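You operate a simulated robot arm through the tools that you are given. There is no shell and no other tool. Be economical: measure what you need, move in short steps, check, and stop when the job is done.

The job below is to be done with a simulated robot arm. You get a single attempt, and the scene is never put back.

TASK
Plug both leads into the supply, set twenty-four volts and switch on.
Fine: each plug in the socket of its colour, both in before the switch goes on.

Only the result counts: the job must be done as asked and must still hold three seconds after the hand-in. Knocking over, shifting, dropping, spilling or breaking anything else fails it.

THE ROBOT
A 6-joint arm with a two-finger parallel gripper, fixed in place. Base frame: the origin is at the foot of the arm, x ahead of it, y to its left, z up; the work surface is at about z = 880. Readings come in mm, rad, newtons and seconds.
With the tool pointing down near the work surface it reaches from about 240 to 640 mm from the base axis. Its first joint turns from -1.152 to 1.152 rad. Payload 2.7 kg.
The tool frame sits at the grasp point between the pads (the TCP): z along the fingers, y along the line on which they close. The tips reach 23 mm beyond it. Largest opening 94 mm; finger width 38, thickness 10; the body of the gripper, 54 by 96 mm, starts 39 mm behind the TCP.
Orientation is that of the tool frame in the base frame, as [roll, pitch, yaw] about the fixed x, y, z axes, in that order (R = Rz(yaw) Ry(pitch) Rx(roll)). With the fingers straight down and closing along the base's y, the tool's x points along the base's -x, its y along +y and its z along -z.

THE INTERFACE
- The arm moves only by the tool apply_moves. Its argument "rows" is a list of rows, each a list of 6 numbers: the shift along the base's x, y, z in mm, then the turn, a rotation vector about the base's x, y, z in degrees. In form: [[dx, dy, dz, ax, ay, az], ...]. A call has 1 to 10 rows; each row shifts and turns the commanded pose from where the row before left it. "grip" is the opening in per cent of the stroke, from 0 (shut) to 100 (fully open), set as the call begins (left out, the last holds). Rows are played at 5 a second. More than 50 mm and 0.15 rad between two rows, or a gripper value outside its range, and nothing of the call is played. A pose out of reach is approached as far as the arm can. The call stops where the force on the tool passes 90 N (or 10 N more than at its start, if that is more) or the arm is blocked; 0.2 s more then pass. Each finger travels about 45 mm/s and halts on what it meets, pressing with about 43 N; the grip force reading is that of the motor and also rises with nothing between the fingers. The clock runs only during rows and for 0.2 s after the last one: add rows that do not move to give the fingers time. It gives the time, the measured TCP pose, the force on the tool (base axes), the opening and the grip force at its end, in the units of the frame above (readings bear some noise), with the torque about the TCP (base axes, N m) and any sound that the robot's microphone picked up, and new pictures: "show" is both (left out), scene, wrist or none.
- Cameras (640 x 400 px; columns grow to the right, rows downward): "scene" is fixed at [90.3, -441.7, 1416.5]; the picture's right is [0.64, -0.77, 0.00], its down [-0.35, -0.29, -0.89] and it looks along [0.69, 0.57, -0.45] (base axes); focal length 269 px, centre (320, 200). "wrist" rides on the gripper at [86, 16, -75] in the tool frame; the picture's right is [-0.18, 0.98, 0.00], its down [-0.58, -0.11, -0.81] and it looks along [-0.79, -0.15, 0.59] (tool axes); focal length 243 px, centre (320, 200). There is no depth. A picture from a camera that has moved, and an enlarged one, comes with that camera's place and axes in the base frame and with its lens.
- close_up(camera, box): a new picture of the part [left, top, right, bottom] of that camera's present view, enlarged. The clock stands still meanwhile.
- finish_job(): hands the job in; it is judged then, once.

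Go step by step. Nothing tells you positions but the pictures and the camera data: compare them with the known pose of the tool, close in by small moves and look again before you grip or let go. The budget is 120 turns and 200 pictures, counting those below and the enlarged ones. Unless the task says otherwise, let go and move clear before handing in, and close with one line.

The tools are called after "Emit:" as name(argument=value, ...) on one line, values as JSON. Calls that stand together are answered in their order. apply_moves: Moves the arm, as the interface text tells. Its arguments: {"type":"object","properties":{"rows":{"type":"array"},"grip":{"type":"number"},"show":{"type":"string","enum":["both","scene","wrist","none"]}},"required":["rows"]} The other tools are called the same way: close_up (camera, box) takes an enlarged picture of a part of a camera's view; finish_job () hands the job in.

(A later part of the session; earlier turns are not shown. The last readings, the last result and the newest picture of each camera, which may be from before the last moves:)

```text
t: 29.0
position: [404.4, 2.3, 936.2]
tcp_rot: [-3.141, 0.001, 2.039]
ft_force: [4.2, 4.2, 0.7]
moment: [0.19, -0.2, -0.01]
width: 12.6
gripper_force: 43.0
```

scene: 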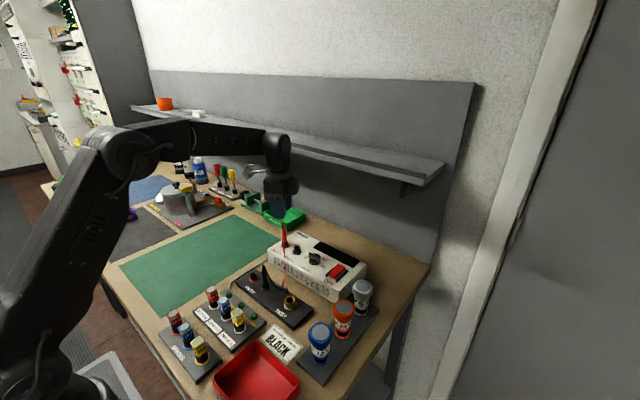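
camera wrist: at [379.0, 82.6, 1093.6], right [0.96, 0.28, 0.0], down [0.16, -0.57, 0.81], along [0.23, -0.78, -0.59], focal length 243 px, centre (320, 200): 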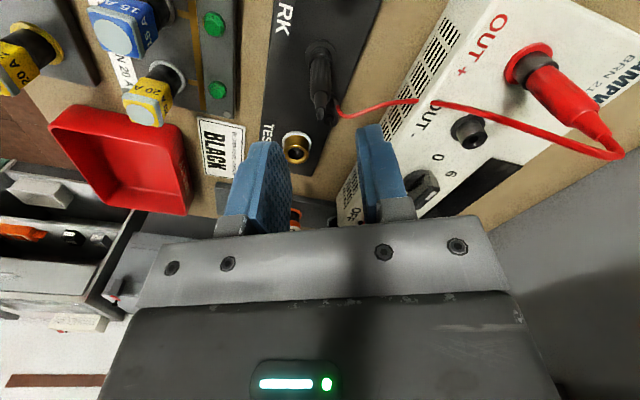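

Good grip with little side force. Nudging and pulling straight up by 34 mm, as with red.

Emit:
apply_moves(rows=[[0.6, 0.3, 0, 0, 0, 0], [0, 0, 4, 0, 0, 0], [0, 0, 4, 0, 0, 0], [0, 0, 4, 0, 0, 0], [0, 0, 4, 0, 0, 0], [0, 0, 4, 0, 0, 0], [0, 0, 5, 0, 0, 0], [0, 0, 5, 0, 0, 0], [0, 0, 4, 0, 0, 0], [0, 0, 0, 0, 0, 0]], show="scene")

Emit:
close_up(camera="wrist", box=[260, 60, 380, 135])

```text
t: 31.2
position: [403.0, 0.6, 969.3]
tcp_rot: [-3.141, 0.001, 2.039]
ft_force: [0.3, 0.6, 0.1]
moment: [0.01, -0.01, 0.02]
width: 13.2
gripper_force: 43.2
```

scene: 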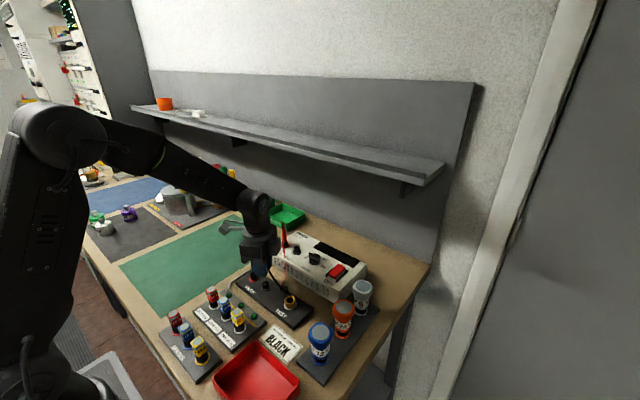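

```text
5.33 times, centred on (320, 98) of wrist
camera zoom: at [377.2, 84.8, 1042.9], right [0.96, 0.28, 0.0], down [0.17, -0.57, 0.81], along [0.23, -0.78, -0.59], focal length 1294 px, centre (320, 747)
```

zoom: 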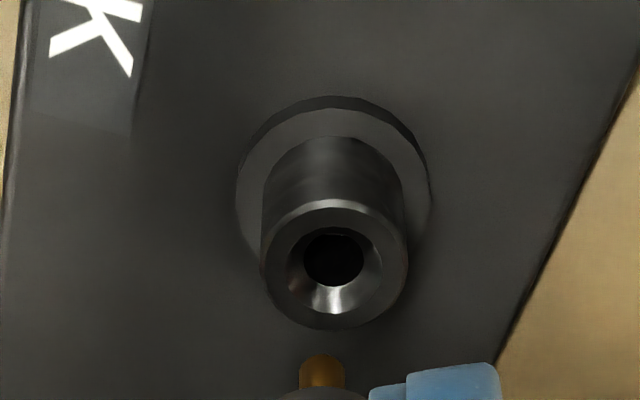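

The reference picture for black shows its rim at column 334, about 1 mm off from ideal, so I'll compensate. Lifting and moving over to OUT-.

Emit:
apply_moves(rows=[[0, 0, 25, 0, 0, 0], [0, 0, 25, 0, 0, 0], [0, 0, 25, 0, 0, 0], [20, 0, 0, 0, 0, 0], [20, 0, 0, 0, 0, 0], [20, 0, 0, 0, 0, 0], [20, 0, 0, 0, 0, 0], [20, 0, 0, 0, 0, 0], [20, 0, 0, 0, 0, 0], [0, 0, -15, 0, 0, 0]])

Emit:
close_up(camera="wrist", box=[260, 60, 380, 135])

Emit:
close_up(camera="scene", box=[240, 200, 370, 281])

```text
t: 33.4
position: [524.0, 0.2, 1029.4]
tcp_rot: [-3.139, 0.003, 2.04]
ft_force: [-0.2, 0.4, 0.1]
moment: [0.0, 0.01, -0.01]
width: 13.2
gripper_force: 42.7
camera wrist: at [498.0, 83.2, 1102.7], right [0.96, 0.28, 0.0], down [0.17, -0.57, 0.81], along [0.23, -0.78, -0.59], focal length 243 px, centre (320, 200)
```

scene: 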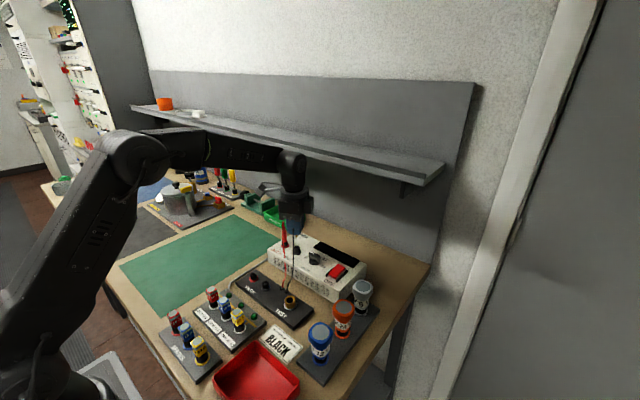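
wrist: 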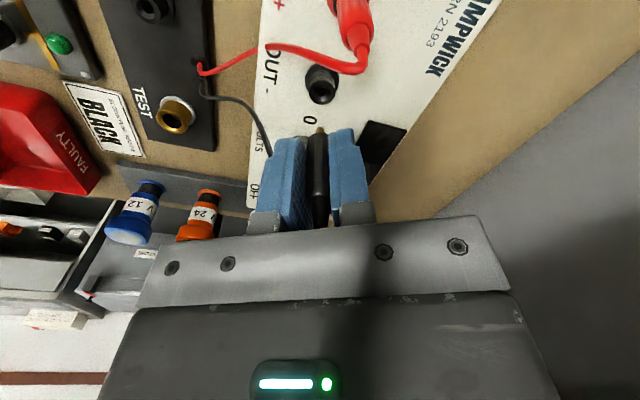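

```text
5.33 times, centred on (320, 98) of wrist
camera zoom: at [498.0, 83.2, 1102.7], right [0.96, 0.28, 0.0], down [0.17, -0.57, 0.81], along [0.23, -0.78, -0.59], focal length 1294 px, centre (320, 747)
```

zoom: 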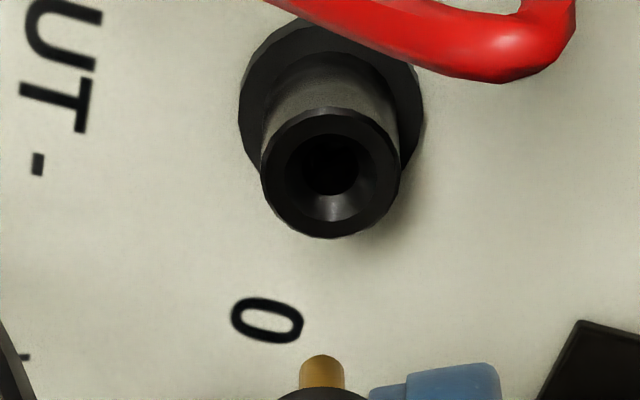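

```text
4.92 times, centred on (305, 240) of scene
camera zoom: at [90.3, -441.7, 1416.5], right [0.64, -0.77, 0.0], down [-0.35, -0.29, -0.89], along [0.69, 0.57, -0.45], focal length 1324 px, centre (394, 1)
```

zoom: 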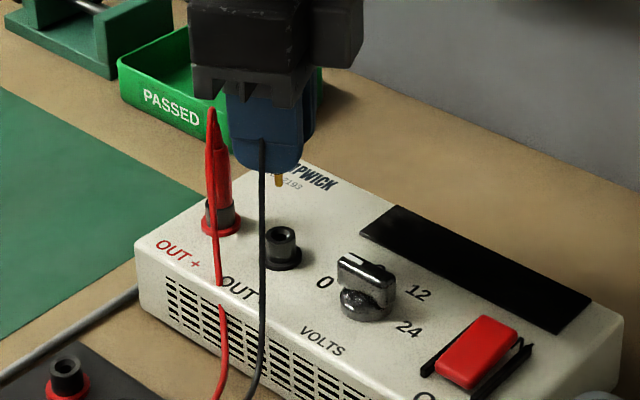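

Over OUT-, nearly aligned. Settling, and descending toward the reference height.

Emit:
apply_moves(rows=[[0, 0, -9, 0, 0, 0], [0, 0, -9, 0, 0, 0], [0, 0, 0, 0, 0, 0], [0, 0, 0, 0, 0, 0], [0, 0, 0, 0, 0, 0]], show="none")

Emit:
close_up(camera="wrist", box=[260, 60, 380, 135])

```text
t: 34.6
position: [523.0, 1.0, 1012.3]
tcp_rot: [3.141, 0.001, 2.038]
ft_force: [-0.2, -0.2, 0.5]
moment: [-0.03, -0.03, 0.0]
width: 13.3
gripper_force: 43.4
```

```text
5.33 times, centred on (320, 98) of wrist
camera zoom: at [497.3, 84.9, 1085.6], right [0.96, 0.28, 0.0], down [0.16, -0.57, 0.81], along [0.23, -0.78, -0.59], focal length 1294 px, centre (320, 747)
```

zoom: 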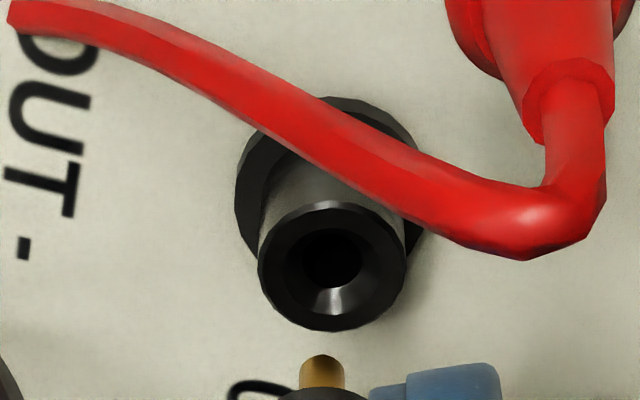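

It matches the reference. A 0.4 mm trim, then descending.

Emit:
apply_moves(rows=[[0.4, 0.1, 0, 0, 0, 0], [0, 0, -4, 0, 0, 0], [0, 0, -4, 0, 0, 0], [0, 0, -3, 0, 0, 0], [0, 0, -3, 0, 0, 0], [0, 0, 0, 0, 0, 0], [0, 0, 0, 0, 0, 0]], show="none")

Emit:
close_up(camera="wrist", box=[260, 90, 380, 165])

```text
t: 36.2
position: [523.6, 1.6, 997.2]
tcp_rot: [-3.14, 0.002, 2.038]
ft_force: [-0.3, -0.2, -1.0]
moment: [0.02, 0.0, -0.02]
width: 13.1
gripper_force: 43.3
```

```text
5.33 times, centred on (320, 128) of wrist
camera zoom: at [497.7, 84.4, 1070.6], right [0.96, 0.28, 0.0], down [0.16, -0.57, 0.81], along [0.23, -0.78, -0.59], focal length 1294 px, centre (320, 587)
```

zoom: 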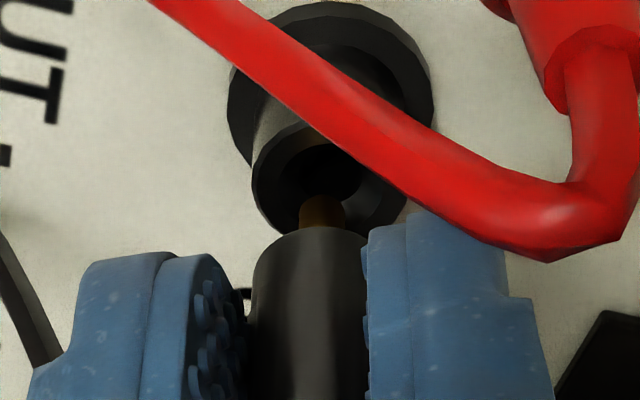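

Emit:
apply_moves(rows=[[0.4, 0.1, 0, 0, 0, 0], [0, 0, -3, 0, 0, 0], [0, 0, -3, 0, 0, 0], [0, 0, -2, 0, 0, 0], [0, 0, -2, 0, 0, 0], [0, 0, 0, 0, 0, 0], [0, 0, 0, 0, 0, 0]], show="none")

Emit:
close_up(camera="wrist", box=[260, 90, 380, 165])

```text
t: 37.8
position: [523.7, 1.2, 988.2]
tcp_rot: [-3.141, 0.003, 2.038]
ft_force: [0.7, -0.1, -0.2]
moment: [0.05, -0.02, 0.04]
width: 13.0
gripper_force: 43.1
```

```text
5.33 times, centred on (320, 128) of wrist
camera zoom: at [498.7, 84.8, 1060.6], right [0.96, 0.28, 0.0], down [0.17, -0.57, 0.81], along [0.23, -0.78, -0.59], focal length 1294 px, centre (320, 587)
```

zoom: 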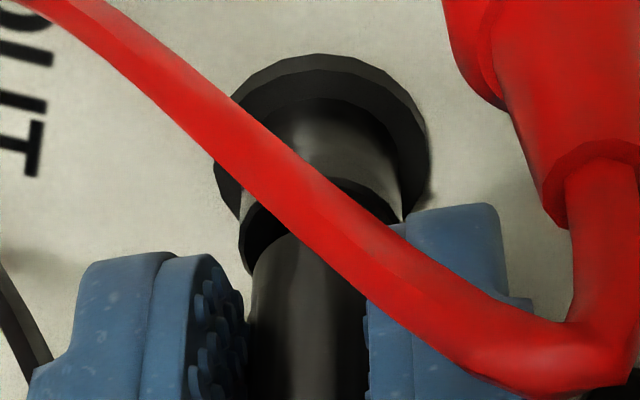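

No forces and the pin is entering. Pressing to seat.

Emit:
apply_moves(rows=[[0, 0, -2, 0, 0, 0], [0, 0, -2, 0, 0, 0], [0, 0, -2, 0, 0, 0], [0, 0, -1, 0, 0, 0], [0, 0, -1, 0, 0, 0], [0, 0, 0, 0, 0, 0]], show="none")

Emit:
close_up(camera="wrist", box=[260, 90, 380, 165])

```text
t: 39.2
position: [525.1, 0.2, 982.3]
tcp_rot: [3.137, 0.005, 2.037]
ft_force: [-1.5, 0.1, 21.4]
moment: [-0.01, 0.09, 0.0]
width: 13.2
gripper_force: 43.2
```

```text
5.33 times, centred on (320, 128) of wrist
camera zoom: at [498.3, 85.1, 1055.1], right [0.96, 0.28, 0.0], down [0.16, -0.57, 0.81], along [0.23, -0.78, -0.59], focal length 1294 px, centre (320, 587)
```

zoom: 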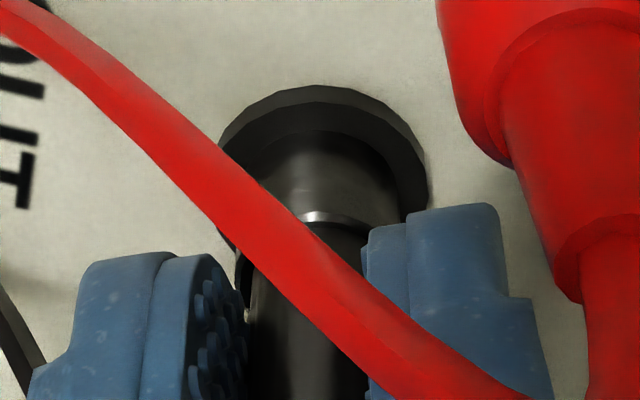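

Looks like red when seated. One more press to about 35 N, then relax and release.

Emit:
apply_moves(rows=[[0, 0, -1, 0, 0, 0], [0, 0, -1, 0, 0, 0], [0, 0, 0, 0, 0, 0]], show="none")

Emit:
apply_moves(rows=[[0, 0, 3, 0, 0, 0], [0, 0, 0, 0, 0, 0]], show="none")

Emit:
apply_moves(rows=[[0, 0, 0, 0, 0, 0], [0, 0, 0, 0, 0, 0], [0, 0, 0, 0, 0, 0]], grip=30, show="scene")

Emit:
close_up(camera="wrist", box=[220, 80, 420, 205])

```text
t: 40.0
position: [524.3, 1.7, 982.2]
tcp_rot: [3.135, 0.006, 2.038]
ft_force: [-6.2, -0.5, 34.0]
moment: [-0.07, 0.19, -0.03]
width: 13.2
gripper_force: 43.0
```

```text
t: 40.6
position: [524.2, 0.5, 981.3]
tcp_rot: [3.14, 0.003, 2.038]
ft_force: [8.1, -2.2, 15.3]
moment: [-0.11, -0.19, 0.01]
width: 13.1
gripper_force: 43.1
```

```text
t: 41.4
position: [525.1, 1.1, 981.2]
tcp_rot: [-3.14, 0.001, 2.039]
ft_force: [-0.1, 1.2, 0.2]
moment: [0.02, 0.0, 0.02]
width: 28.0
gripper_force: 0.0
```

scene: 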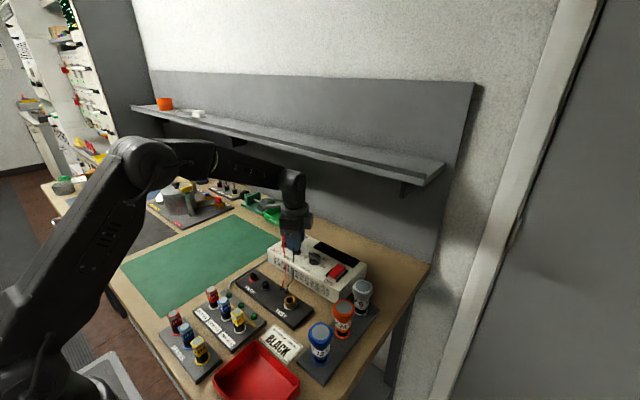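

```text
3.20 times, centred on (320, 142) of wrist
camera zoom: at [498.0, 85.4, 1054.6], right [0.96, 0.28, 0.0], down [0.17, -0.57, 0.81], along [0.22, -0.78, -0.59], focal length 776 px, centre (320, 384)
```

zoom: 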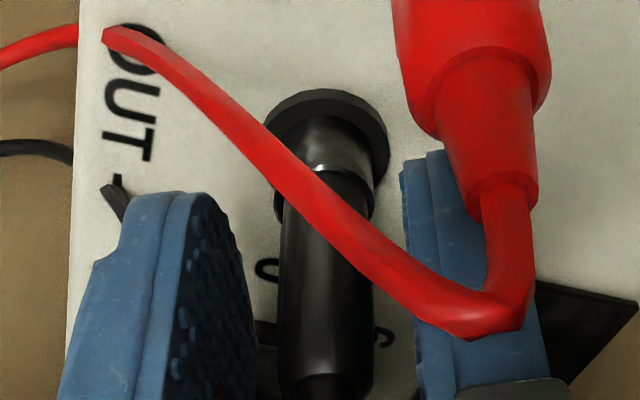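

Black is seated upright. Rising slowly.

Emit:
apply_moves(rows=[[0, 0, 8, 0, 0, 0], [0, 0, 10, 0, 0, 0], [0, 0, 12, 0, 0, 0], [0, 0, 14, 0, 0, 0], [0, 0, 14, 0, 0, 0], [0, 0, 14, 0, 0, 0], [0, 0, 14, 0, 0, 0], [0, 0, 14, 0, 0, 0], [0, 0, 0, 0, 0, 0]])

Emit:
close_up(camera="scene", box=[250, 220, 380, 301])

Emit:
close_up(camera="scene", box=[295, 240, 359, 280])

```text
t: 43.4
position: [524.1, 2.2, 1080.3]
tcp_rot: [3.141, 0.002, 2.04]
ft_force: [0.6, 0.8, -0.2]
moment: [0.04, -0.01, 0.0]
width: 28.1
gripper_force: 0.1
camera wrist: at [498.5, 85.9, 1154.4], right [0.96, 0.28, 0.0], down [0.16, -0.57, 0.81], along [0.23, -0.78, -0.59], focal length 243 px, centre (320, 200)
```

scene: 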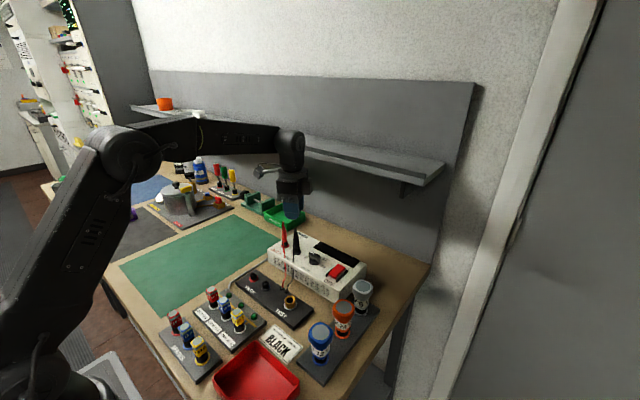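
wrist: 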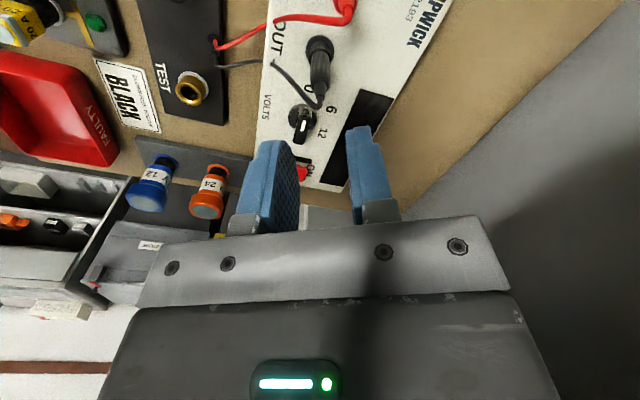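

```text
4.92 times, centred on (315, 260) of scene
camera zoom: at [90.3, -441.7, 1416.5], right [0.64, -0.77, 0.0], down [-0.35, -0.29, -0.89], along [0.69, 0.57, -0.45], focal length 1324 px, centre (345, -98)
```

zoom: 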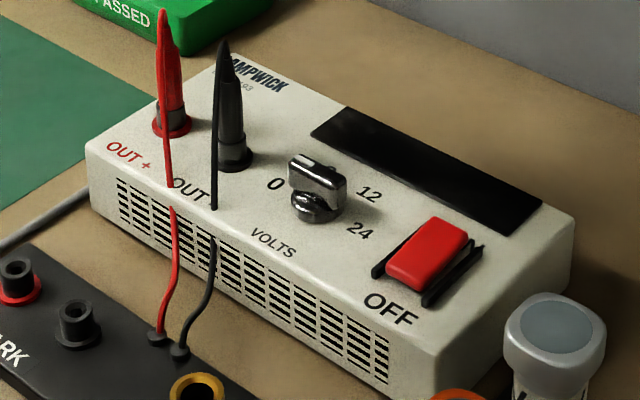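

```text
10.00 times, centred on (327, 260) of scene
camera zoom: at [90.3, -441.7, 1416.5], right [0.64, -0.77, 0.0], down [-0.35, -0.29, -0.89], along [0.69, 0.57, -0.45], focal length 2690 px, centre (250, -400)
```

zoom: 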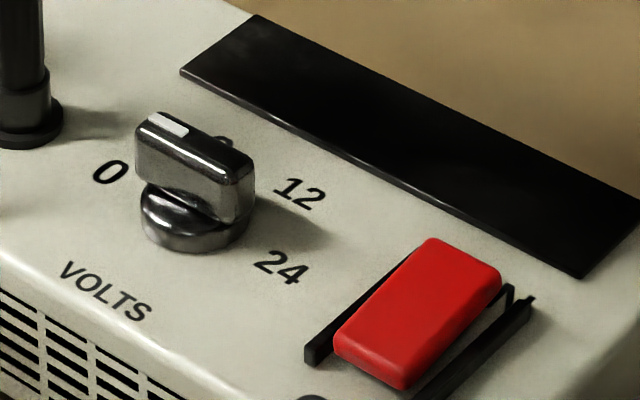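

Both plugs are in. Now the knob: its white mark seems to point at 0. I'll look at it from above.

Emit:
close_up(camera="wrist", box=[250, 70, 362, 140])

Emit:
close_up(camera="wrist", box=[240, 95, 352, 165])

```text
5.71 times, centred on (306, 105) of wrist
camera zoom: at [498.5, 85.9, 1154.4], right [0.96, 0.28, 0.0], down [0.16, -0.57, 0.81], along [0.23, -0.78, -0.59], focal length 1386 px, centre (400, 743)
```

zoom: 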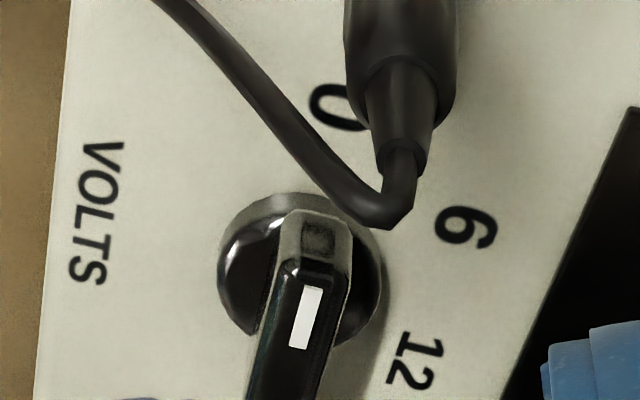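

```text
5.71 times, centred on (296, 130) of wrist
camera zoom: at [498.5, 85.9, 1154.4], right [0.96, 0.28, 0.0], down [0.16, -0.57, 0.81], along [0.23, -0.78, -0.59], focal length 1386 px, centre (457, 600)
```

zoom: 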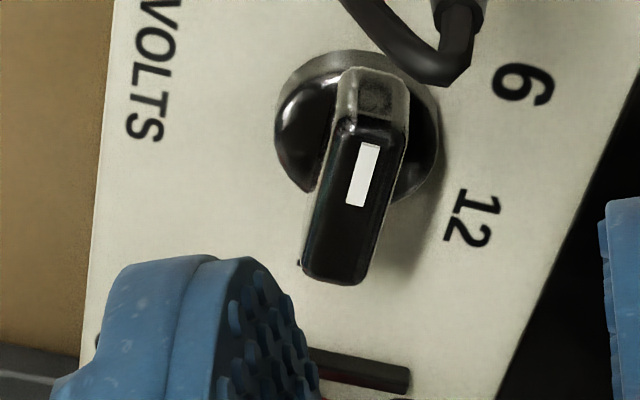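

The geometry is clear: the knob is centred near (524.5, -62), the top of its bar at z ≈ 965, with positions 60° apart: 0 at +y, 6, 12, and 24 at -y. It must turn 180° clockwise. I'll turn the hand +153° first, so the turn stays inside the wrist's range and the camera looks from the -y side.

Emit:
apply_moves(rows=[[0, 0, 10, 0, 0, 8.5], [0, -4, 0, 0, 0, 8.5], [0, -7, 0, 0, 0, 8.5], [0, -7, 0, 0, 0, 8.5], [0, -7, 0, 0, 0, 8.5], [0, -7, 0, 0, 0, 8.5], [0, -7, 0, 0, 0, 8.5], [0, -8, 0, 0, 0, 8.5], [0, -8, 0, 0, 0, 8.5], [0, -8, 0, 0, 0, 8.5]], show="none")

Emit:
apply_moves(rows=[[0, 0, 0, 0, 0, 8.5], [0, 0, 0, 0, 0, 8.5], [0, 0, 0, 0, 0, 8.5], [0, 0, 0, 0, 0, 8.5], [0, 0, 0, 0, 0, 8.5], [0, 0, 0, 0, 0, 8.5], [0, 0, 0, 0, 0, 8.5], [0, 0, 0, 0, 0, 8.6], [0, 0, 0, 0, 0, 0]])

```text
t: 45.6
position: [525.0, -62.0, 1091.5]
tcp_rot: [-3.141, 0.0, -2.759]
ft_force: [-0.1, -0.7, 0.6]
moment: [0.0, -0.02, 0.0]
width: 28.3
gripper_force: 0.1
```

```text
t: 47.6
position: [525.9, -62.5, 1090.3]
tcp_rot: [3.142, 0.002, -1.573]
ft_force: [0.2, 0.7, 0.6]
moment: [-0.03, 0.0, 0.01]
width: 28.2
gripper_force: 0.0
camera wrist: at [507.4, -149.7, 1164.4], right [-0.98, 0.18, 0.0], down [0.11, 0.58, 0.81], along [0.15, 0.79, -0.59], focal length 243 px, centre (320, 200)
```

scene: 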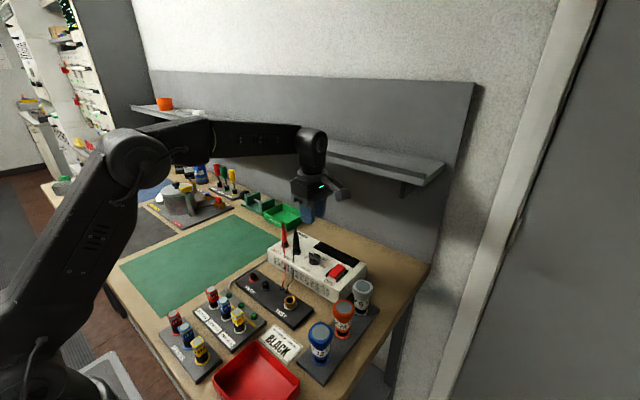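
wrist: 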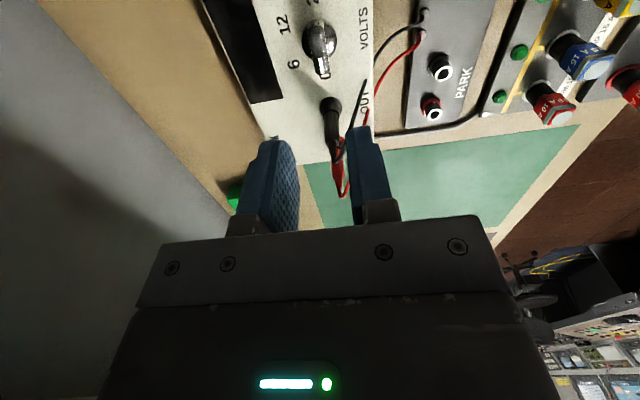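

Emit:
close_up(camera="wrist", box=[264, 0, 376, 70])

Emit:
apply_moves(rows=[[0, 0, -15, 0, 0, 0], [0, 0, -15, 0, 0, 0], [0, 0, -15, 0, 0, 0], [0, 0, -15, 0, 0, 0], [0, 0, 0, 0, 0, 0], [0, 0, 0, 0, 0, 0]], show="wrist")

Emit:
close_up(camera="wrist", box=[240, 50, 400, 150])

```text
5.71 times, centred on (320, 35) of wrist
camera zoom: at [507.4, -149.7, 1164.4], right [-0.98, 0.18, 0.0], down [0.11, 0.58, 0.81], along [0.15, 0.79, -0.59], focal length 1386 px, centre (320, 1143)
```

zoom: 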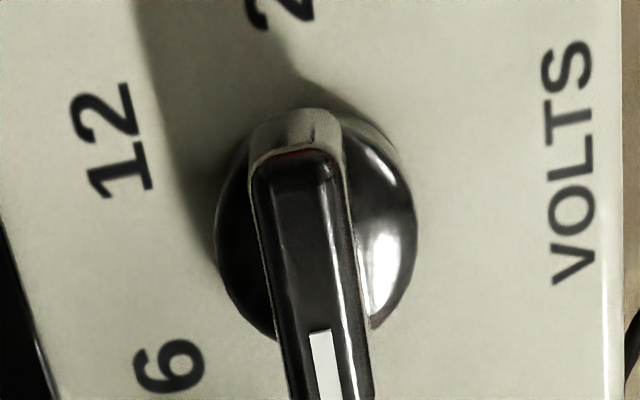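

```text
t: 49.0
position: [523.3, -61.8, 1030.4]
tcp_rot: [-3.141, 0.002, -1.573]
ft_force: [-0.3, 0.4, 0.5]
moment: [-0.01, 0.0, 0.02]
width: 28.0
gripper_force: 0.1
camera wrist: at [506.3, -149.4, 1104.1], right [-0.98, 0.19, 0.0], down [0.11, 0.58, 0.81], along [0.15, 0.79, -0.59], focal length 243 px, centre (320, 200)
```

wrist: 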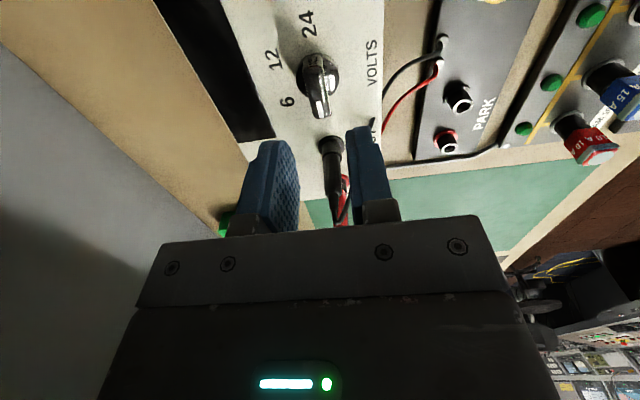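

```text
4.00 times, centred on (320, 100) of wrist
camera zoom: at [506.3, -149.4, 1104.1], right [-0.98, 0.19, 0.0], down [0.11, 0.58, 0.81], along [0.15, 0.79, -0.59], focal length 970 px, centre (320, 600)
```

zoom: 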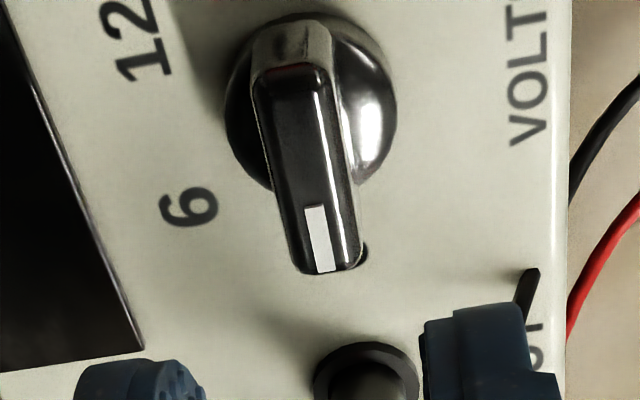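

Combining both views, the knob centre is at (523.5, -67), with the bar top near z 959. I'll shift -4.8 in y and come down.

Emit:
apply_moves(rows=[[-0.6, -4.8, -10, 0, 0, 0], [0, 0, -10, 0, 0, 0], [0, 0, -10, 0, 0, 0], [0, 0, -8, 0, 0, 0], [0, 0, 0, 0, 0, 0], [0, 0, 0, 0, 0, 0]])

Emit:
close_up(camera="wrist", box=[220, 70, 420, 195])

Emit:
close_up(camera="scene", box=[270, 220, 366, 280])

```text
t: 50.4
position: [522.7, -67.0, 992.9]
tcp_rot: [3.141, 0.002, -1.572]
ft_force: [-0.4, -0.1, -0.5]
moment: [-0.02, 0.02, 0.04]
width: 28.1
gripper_force: 0.0
camera wrist: at [505.7, -153.8, 1066.2], right [-0.98, 0.19, 0.0], down [0.11, 0.58, 0.81], along [0.15, 0.79, -0.59], focal length 243 px, centre (320, 200)
```

scene: 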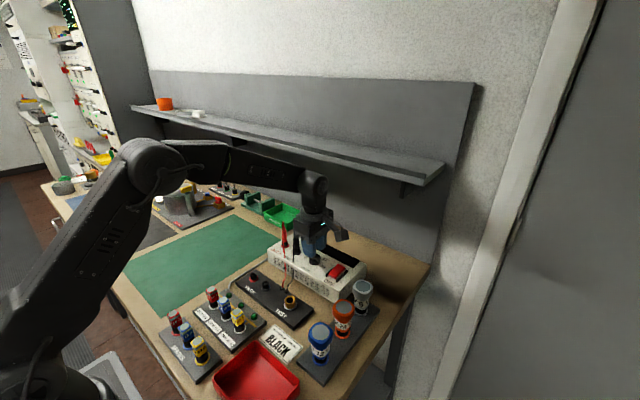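
wrist: 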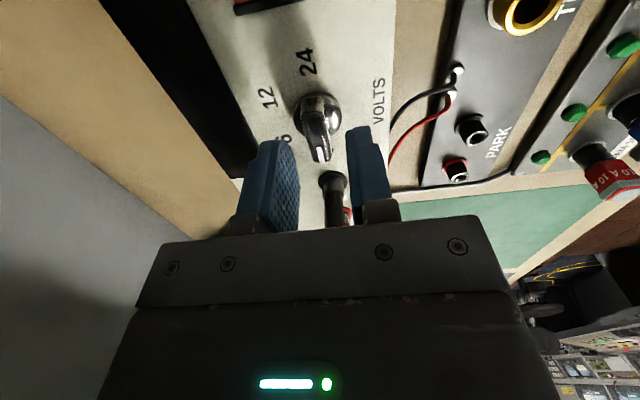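

```text
3.20 times, centred on (320, 132) of wrist
camera zoom: at [505.7, -153.8, 1066.2], right [-0.98, 0.19, 0.0], down [0.11, 0.58, 0.81], along [0.15, 0.79, -0.59], focal length 776 px, centre (320, 416)
```

zoom: 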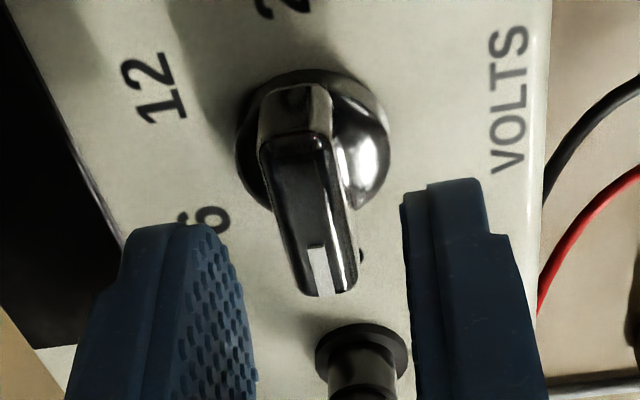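

```text
6.67 times, centred on (318, 250) of scene
camera zoom: at [90.3, -441.7, 1416.5], right [0.64, -0.77, 0.0], down [-0.35, -0.29, -0.89], along [0.69, 0.57, -0.45], focal length 1793 px, centre (333, -133)
```

zoom: 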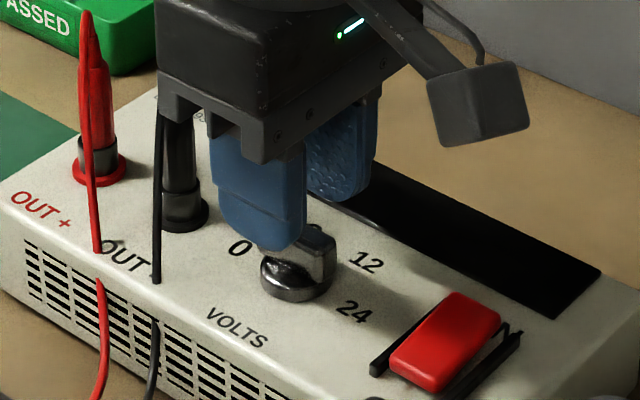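

Centred on the bar. Down 22 mm, then close.

Emit:
apply_moves(rows=[[0, 0, -8, 0, 0, 0], [0, 0, -8, 0, 0, 0], [0, 0, -6, 0, 0, 0], [0, 0, 0, 0, 0, 0], [0, 0, 0, 0, 0, 0]], show="none")

Emit:
close_up(camera="wrist", box=[220, 90, 420, 215])

```text
t: 51.6
position: [523.4, -66.6, 969.7]
tcp_rot: [3.141, 0.002, -1.571]
ft_force: [0.1, -1.0, 1.2]
moment: [0.02, -0.01, -0.05]
width: 28.3
gripper_force: 0.0
```

```text
3.20 times, centred on (320, 152) of wrist
camera zoom: at [506.4, -154.6, 1043.6], right [-0.98, 0.19, 0.0], down [0.11, 0.58, 0.81], along [0.15, 0.79, -0.59], focal length 776 px, centre (320, 352)
```

zoom: 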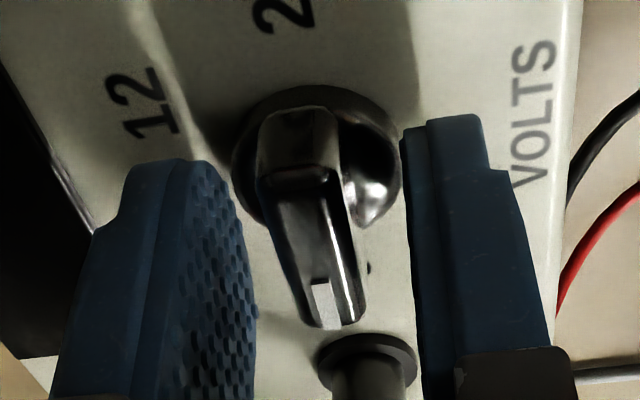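

Emit:
apply_moves(rows=[[1, 0, 0, 0, 0, 0], [0, 0, 0, 0, 0, 0]], show="none")

Emit:
apply_moves(rows=[[0, 0, 0, 0, 0, 0], [0, 0, 0, 0, 0, 0], [0, 0, 0, 0, 0, 0], [0, 0, 0, 0, 0, 0]], grip=0, show="none")

Emit:
close_up(camera="wrist", box=[220, 90, 420, 215])

```text
t: 52.2
position: [525.8, -66.4, 968.9]
tcp_rot: [3.142, 0.002, -1.572]
ft_force: [0.0, -0.8, -0.4]
moment: [0.0, 0.0, -0.02]
width: 28.1
gripper_force: 0.1
```

```text
t: 53.2
position: [524.9, -66.9, 968.5]
tcp_rot: [-3.141, 0.003, -1.57]
ft_force: [0.3, -0.3, -0.4]
moment: [-0.1, 0.01, 0.02]
width: 12.8
gripper_force: 44.7
```

```text
3.20 times, centred on (320, 152) of wrist
camera zoom: at [507.3, -154.4, 1043.3], right [-0.98, 0.19, 0.0], down [0.11, 0.58, 0.81], along [0.15, 0.79, -0.59], focal length 776 px, centre (320, 352)
```

zoom: 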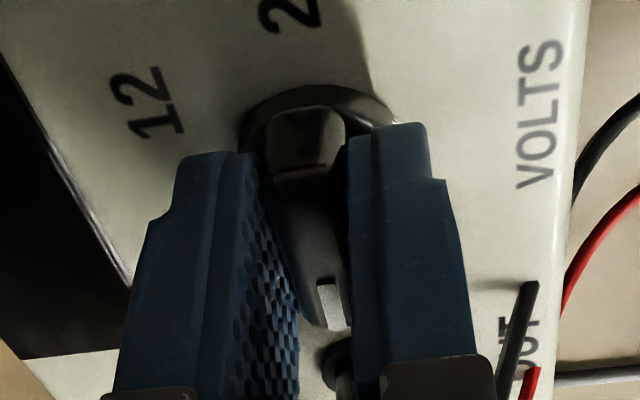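

Gripped with no side force. Turning clockwise in small steps and watching forces.

Emit:
apply_moves(rows=[[0, 0, 0, 0, 0, -6], [0, 0, 0, 0, 0, -6], [0, 0, 0, 0, 0, -6], [0, 0, 0, 0, 0, -6], [0, 0, 0, 0, 0, -6], [0, 0, 0, 0, 0, 0]], show="none")

Emit:
close_up(camera="wrist", box=[220, 90, 420, 215])

Emit:
close_up(camera="scene", box=[270, 220, 366, 280])

```text
t: 54.6
position: [524.1, -66.2, 970.0]
tcp_rot: [3.139, -0.001, -2.098]
ft_force: [-17.0, -4.4, -5.8]
moment: [1.04, -0.65, 0.04]
width: 13.0
gripper_force: 44.9
```

```text
3.20 times, centred on (320, 152) of wrist
camera zoom: at [465.5, -134.3, 1043.5], right [-0.76, 0.65, 0.0], down [0.39, 0.45, 0.81], along [0.53, 0.61, -0.59], focal length 776 px, centre (320, 352)
```

zoom: 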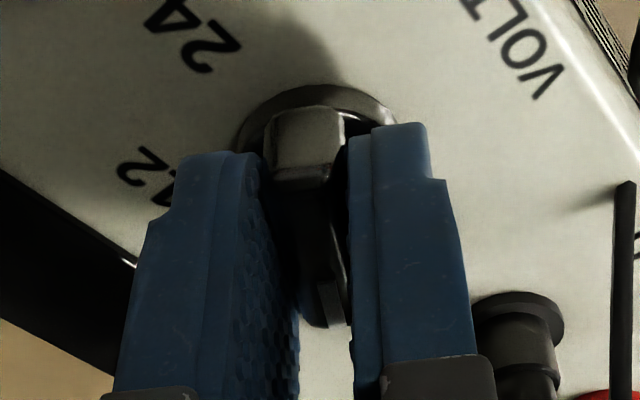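

```text
6.67 times, centred on (318, 250) of scene
camera zoom: at [89.9, -441.9, 1416.5], right [0.64, -0.77, 0.0], down [-0.35, -0.29, -0.89], along [0.69, 0.57, -0.45], focal length 1793 px, centre (333, -133)
```

zoom: 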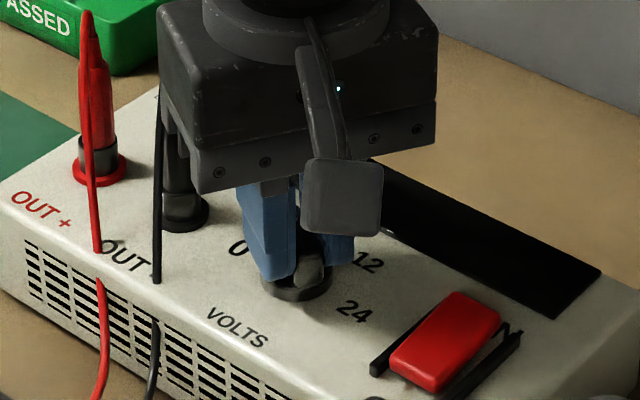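

The knob follows, with a 17 N side force built up. I'll nudge to relieve it before going on.

Emit:
apply_moves(rows=[[-1.2, 0, 0, 0, 0, 0], [0, 0, 0, 0, 0, 0], [0, 0, 0, 0, 0, 0]], show="none")

```text
t: 55.4
position: [524.0, -66.0, 969.8]
tcp_rot: [-3.14, -0.001, -2.096]
ft_force: [-1.2, -2.3, -10.0]
moment: [-1.25, 0.82, 0.01]
width: 12.8
gripper_force: 44.9
```

The force is gone, which puts the true axis about 2 mm further toward +y. I'll go on turning about that axis.

Emit:
apply_moves(rows=[[-0.25, 0.1, 0, 0, 0, -6], [-0.25, 0.1, 0, 0, 0, -6], [-0.2, 0.12, 0, 0, 0, -6], [-0.2, 0.15, 0, 0, 0, -6], [-0.16, 0.15, 0, 0, 0, -6], [0, 0, 0, 0, 0, 0]], show="none")

Emit:
close_up(camera="scene", box=[270, 220, 366, 280])

```text
t: 56.8
position: [523.2, -66.2, 969.3]
tcp_rot: [3.14, 0.002, -2.624]
ft_force: [8.9, -1.6, -17.0]
moment: [-0.37, 0.42, -0.02]
width: 13.0
gripper_force: 45.0
```

```text
6.67 times, centred on (318, 250) of scene
camera zoom: at [90.8, -441.8, 1416.5], right [0.64, -0.77, 0.0], down [-0.35, -0.29, -0.89], along [0.69, 0.57, -0.45], focal length 1793 px, centre (333, -133)
```

zoom: 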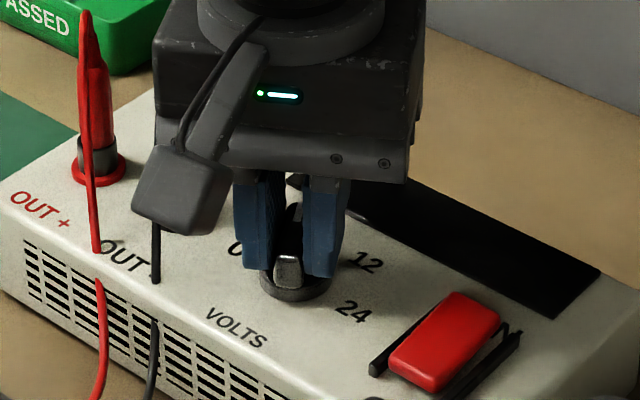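

Bar at 6 now, forces small. Continuing to pass between 6 and 12.

Emit:
apply_moves(rows=[[-0.1, 0.2, -0.3, 0, 0, -6], [-0.1, 0.2, -0.3, 0, 0, -6], [0, 0.2, 0, 0, 0, -6], [0, 0.2, 0, 0, 0, -6], [0, 0.2, 0, 0, 0, -6], [0, 0, 0, 0, 0, 0]], show="none")

Emit:
close_up(camera="scene", box=[270, 220, 366, 280])

```text
t: 58.2
position: [524.3, -65.3, 969.9]
tcp_rot: [3.141, 0.001, 3.14]
ft_force: [3.4, 1.5, -14.2]
moment: [0.07, -1.34, 0.01]
width: 12.9
gripper_force: 45.6
```

```text
6.67 times, centred on (318, 250) of scene
camera zoom: at [90.6, -441.7, 1416.5], right [0.64, -0.77, 0.0], down [-0.35, -0.29, -0.89], along [0.69, 0.57, -0.45], focal length 1793 px, centre (333, -133)
```

zoom: 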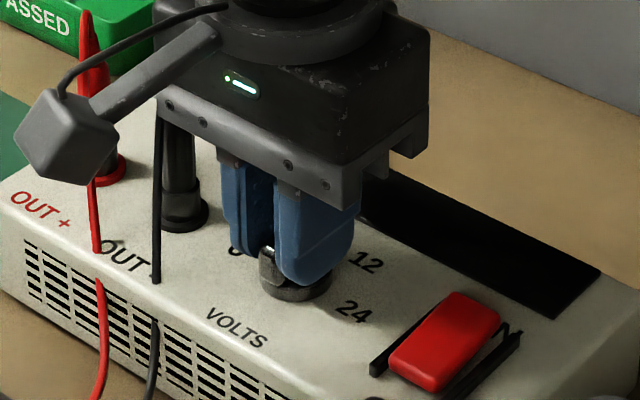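

Emit:
apply_moves(rows=[[0, 0.2, -0.3, 0, 0, -6], [0, 0.2, -0.3, 0, 0, -6], [0, 0.2, 0, 0, 0, -6], [0, 0.2, 0, 0, 0, -6], [0, 0.2, 0, 0, 0, -6], [0, 0, 0, 0, 0, 0]], show="none")

Emit:
close_up(camera="scene", box=[250, 205, 362, 275])

Emit:
close_up(camera="wrist", box=[160, 50, 480, 250])

```text
t: 59.6
position: [524.4, -64.5, 969.3]
tcp_rot: [3.139, 0.003, 2.616]
ft_force: [10.7, 7.4, 4.0]
moment: [0.72, 1.02, 0.0]
width: 12.8
gripper_force: 44.4
```

```text
5.71 times, centred on (306, 240) of scene
camera zoom: at [90.6, -441.5, 1416.6], right [0.64, -0.77, 0.0], down [-0.35, -0.29, -0.89], along [0.69, 0.57, -0.45], focal length 1537 px, centre (400, -29)
```

zoom: 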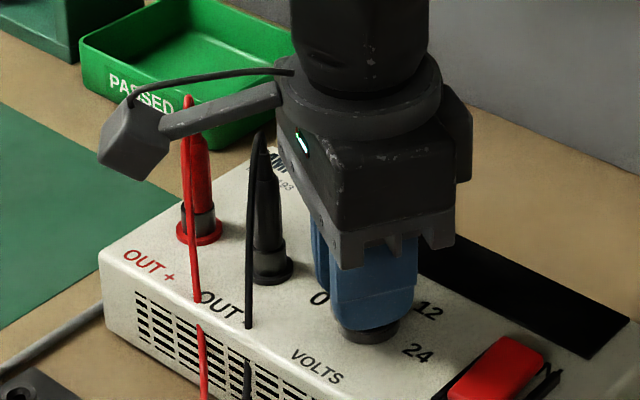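

```text
2.00 times, centred on (320, 150) of wrist
camera zoom: at [455.1, -7.4, 1043.3], right [0.65, 0.76, 0.0], down [0.45, -0.39, 0.81], along [0.61, -0.53, -0.59], focal length 485 px, centre (320, 300)
```

zoom: 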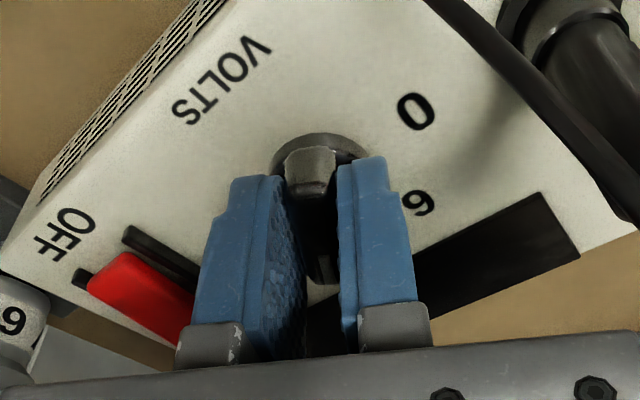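

Bar now at 12. The camera clears the plug tips by several millimetres, so I'll continue in smaller steps while checking.

Emit:
apply_moves(rows=[[0.4, 0.3, 0, 0, 0, -6], [0.2, 0.25, 0, 0, 0, -6], [0.2, 0.2, 0, 0, 0, -6], [0.2, 0.2, 0, 0, 0, -6], [0.2, 0.2, 0, 0, 0, -6], [0, 0, 0, 0, 0, 0]], show="none")

Emit:
close_up(camera="scene", box=[250, 205, 362, 275])

Emit:
close_up(camera="wrist", box=[160, 50, 480, 250])

```text
t: 61.0
position: [522.9, -64.2, 969.4]
tcp_rot: [3.14, 0.001, 2.093]
ft_force: [1.1, 6.5, 8.8]
moment: [-1.15, -0.72, -0.02]
width: 13.0
gripper_force: 45.1
```

```text
5.71 times, centred on (306, 240) of scene
camera zoom: at [90.1, -441.5, 1416.6], right [0.64, -0.77, 0.0], down [-0.35, -0.29, -0.89], along [0.69, 0.57, -0.45], focal length 1537 px, centre (400, -29)
```

zoom: 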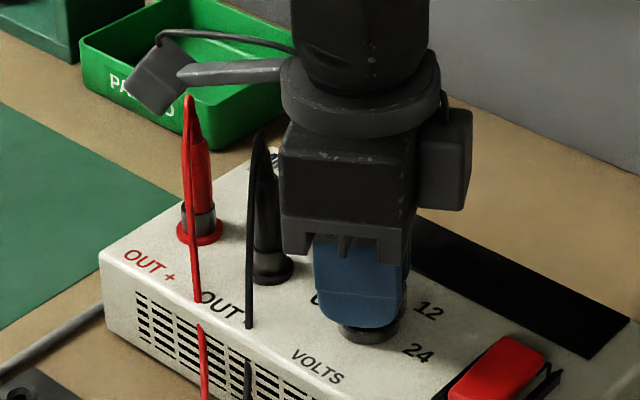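

```text
2.00 times, centred on (320, 150) of wrist
camera zoom: at [493.6, 19.1, 1043.3], right [0.94, 0.33, 0.0], down [0.19, -0.56, 0.81], along [0.27, -0.76, -0.59], focal length 485 px, centre (320, 300)
```

zoom: 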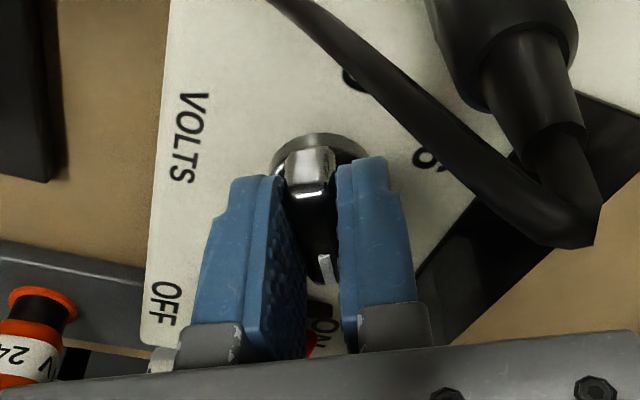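

Clear of everything. The last 30° to 24.

Emit:
apply_moves(rows=[[0.2, 0.2, 0, 0, 0, -6], [0.2, 0.2, 0.2, 0, 0, -6], [0.2, 0.1, 0.2, 0, 0, -6], [0.2, 0.1, 0, 0, 0, -6], [0.2, 0, 0, 0, 0, -6], [0, 0, 0, 0, 0, 0]], show="none")

Emit:
close_up(camera="scene", box=[250, 205, 362, 275])

Emit:
close_up(camera="wrist", box=[160, 50, 480, 250])

```text
t: 62.4
position: [525.5, -63.2, 969.4]
tcp_rot: [-3.14, 0.005, 1.567]
ft_force: [13.1, -4.5, -0.1]
moment: [-0.56, -0.23, 0.2]
width: 12.8
gripper_force: 44.5
```

```text
5.71 times, centred on (306, 240) of scene
camera zoom: at [90.7, -441.9, 1416.5], right [0.64, -0.77, 0.0], down [-0.35, -0.29, -0.89], along [0.69, 0.57, -0.45], focal length 1537 px, centre (400, -29)
```

zoom: 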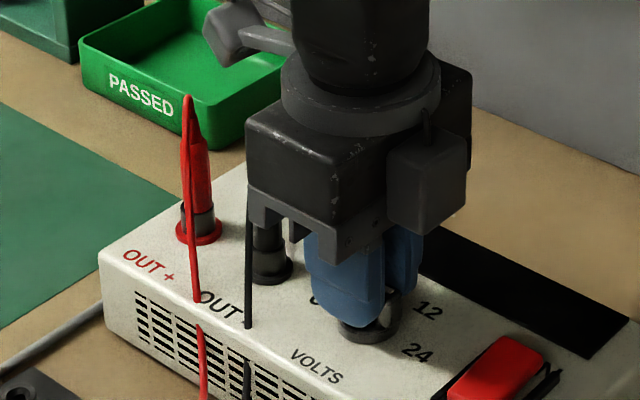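

```text
2.00 times, centred on (320, 150) of wrist
camera zoom: at [540.1, 22.7, 1043.3], right [0.98, -0.19, 0.0], down [-0.11, -0.58, 0.81], along [-0.15, -0.79, -0.59], focal length 485 px, centre (320, 300)
```

zoom: 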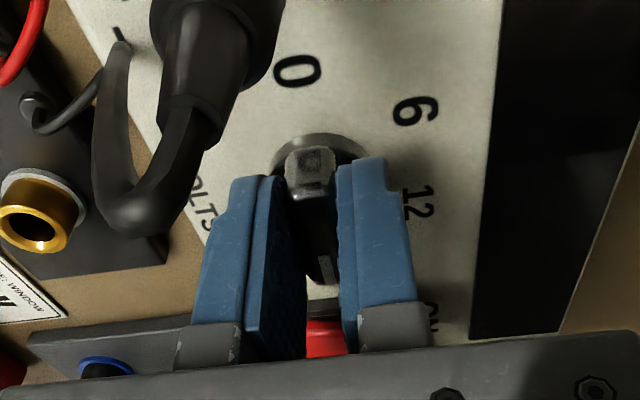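

The turn is complete, and the torque suggests the end stop. Releasing, rising and checking.

Emit:
apply_moves(rows=[[0, 0, 0, 0, 0, 0], [0, 0, 0, 0, 0, 0], [0, 0, 10, 0, 0, 0], [0, 0, 15, 0, 0, 0], [0, 0, 20, 0, 0, 0], [0, 0, 25, 0, 0, 0], [0, 0, 25, 0, 0, 0], [0, 0, 0, 0, 0, 0], [0, 0, 0, 0, 0, 0]], grip=30)

Emit:
close_up(camera="scene", box=[260, 220, 372, 290])

Emit:
close_up(camera="wrist", box=[240, 50, 400, 150])

```text
t: 64.4
position: [524.5, -61.6, 1065.0]
tcp_rot: [-3.14, 0.003, 1.57]
ft_force: [0.5, -0.8, -0.2]
moment: [0.0, 0.02, 0.0]
width: 28.2
gripper_force: 0.1
camera wrist: at [539.7, 23.7, 1138.8], right [0.98, -0.19, 0.0], down [-0.11, -0.58, 0.81], along [-0.15, -0.79, -0.59], focal length 243 px, centre (320, 200)
```

scene: 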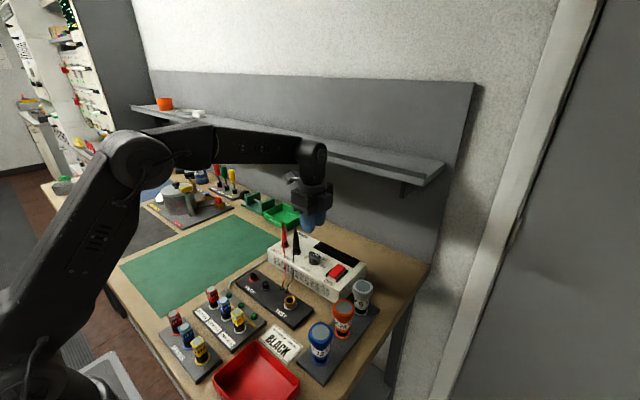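
wrist: 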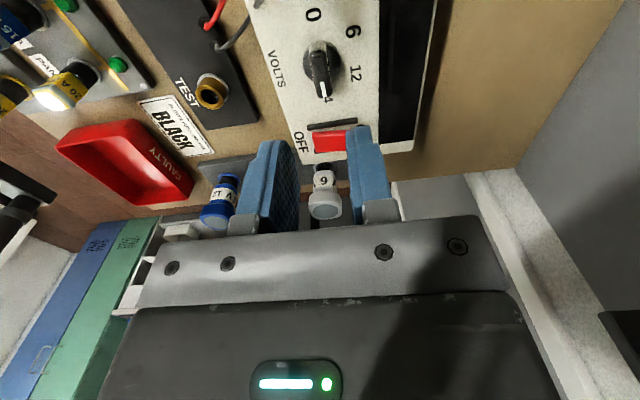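

```text
5.71 times, centred on (316, 255) of scene
camera zoom: at [90.3, -441.7, 1416.5], right [0.64, -0.77, 0.0], down [-0.35, -0.29, -0.89], along [0.69, 0.57, -0.45], focal length 1537 px, centre (343, -114)
```

zoom: 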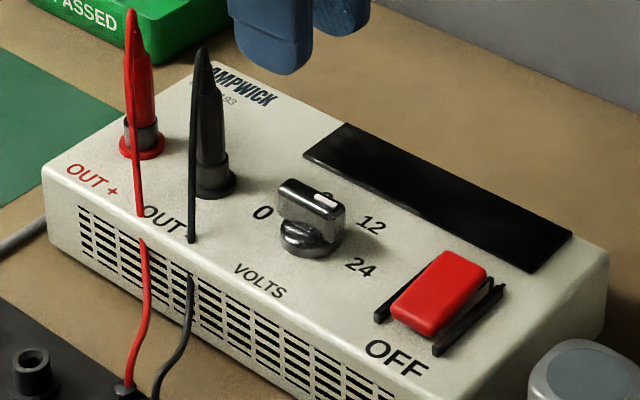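

```text
4.00 times, centred on (320, 100) of wrist
camera zoom: at [539.7, 23.7, 1138.8], right [0.98, -0.19, 0.0], down [-0.11, -0.58, 0.81], along [-0.15, -0.79, -0.59], focal length 970 px, centre (320, 600)
```

zoom: 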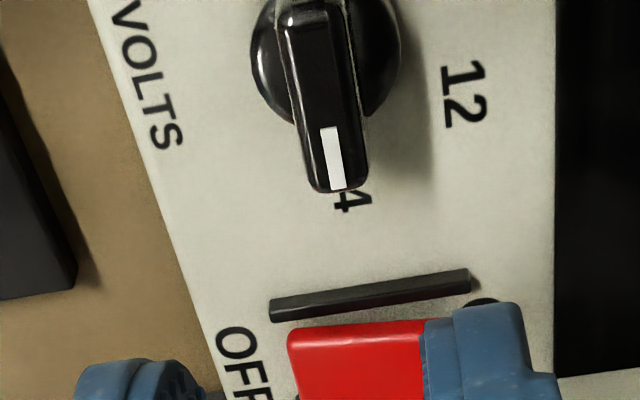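

The mark points at 24 (exactly at -y). Now a close look at the switch.

Emit:
close_up(camera="scene", box=[315, 250, 363, 280])

Emit:
close_up(camera="wrist", box=[270, 110, 382, 180])

```text
13.33 times, centred on (339, 265) of scene
camera zoom: at [90.3, -441.7, 1416.5], right [0.64, -0.77, 0.0], down [-0.35, -0.29, -0.89], along [0.69, 0.57, -0.45], focal length 3586 px, centre (67, -667)
```

zoom: 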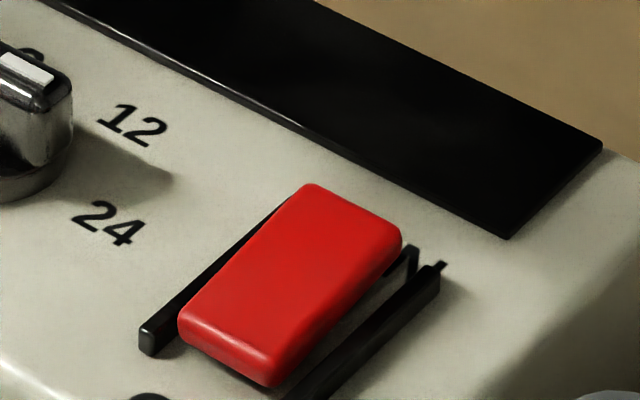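

```text
5.71 times, centred on (326, 145) of wrist
camera zoom: at [539.7, 23.7, 1138.8], right [0.98, -0.19, 0.0], down [-0.11, -0.58, 0.81], along [-0.15, -0.79, -0.59], focal length 1386 px, centre (286, 514)
```

zoom: 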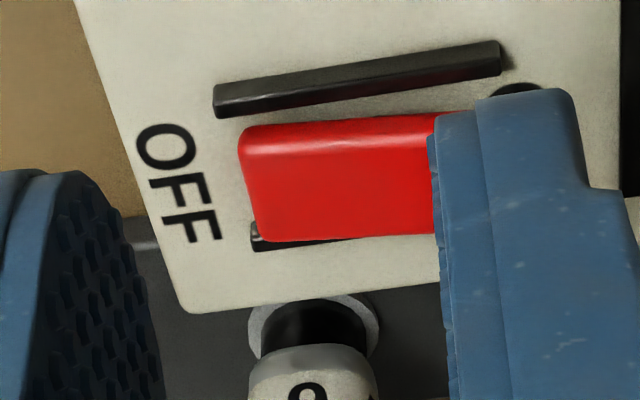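

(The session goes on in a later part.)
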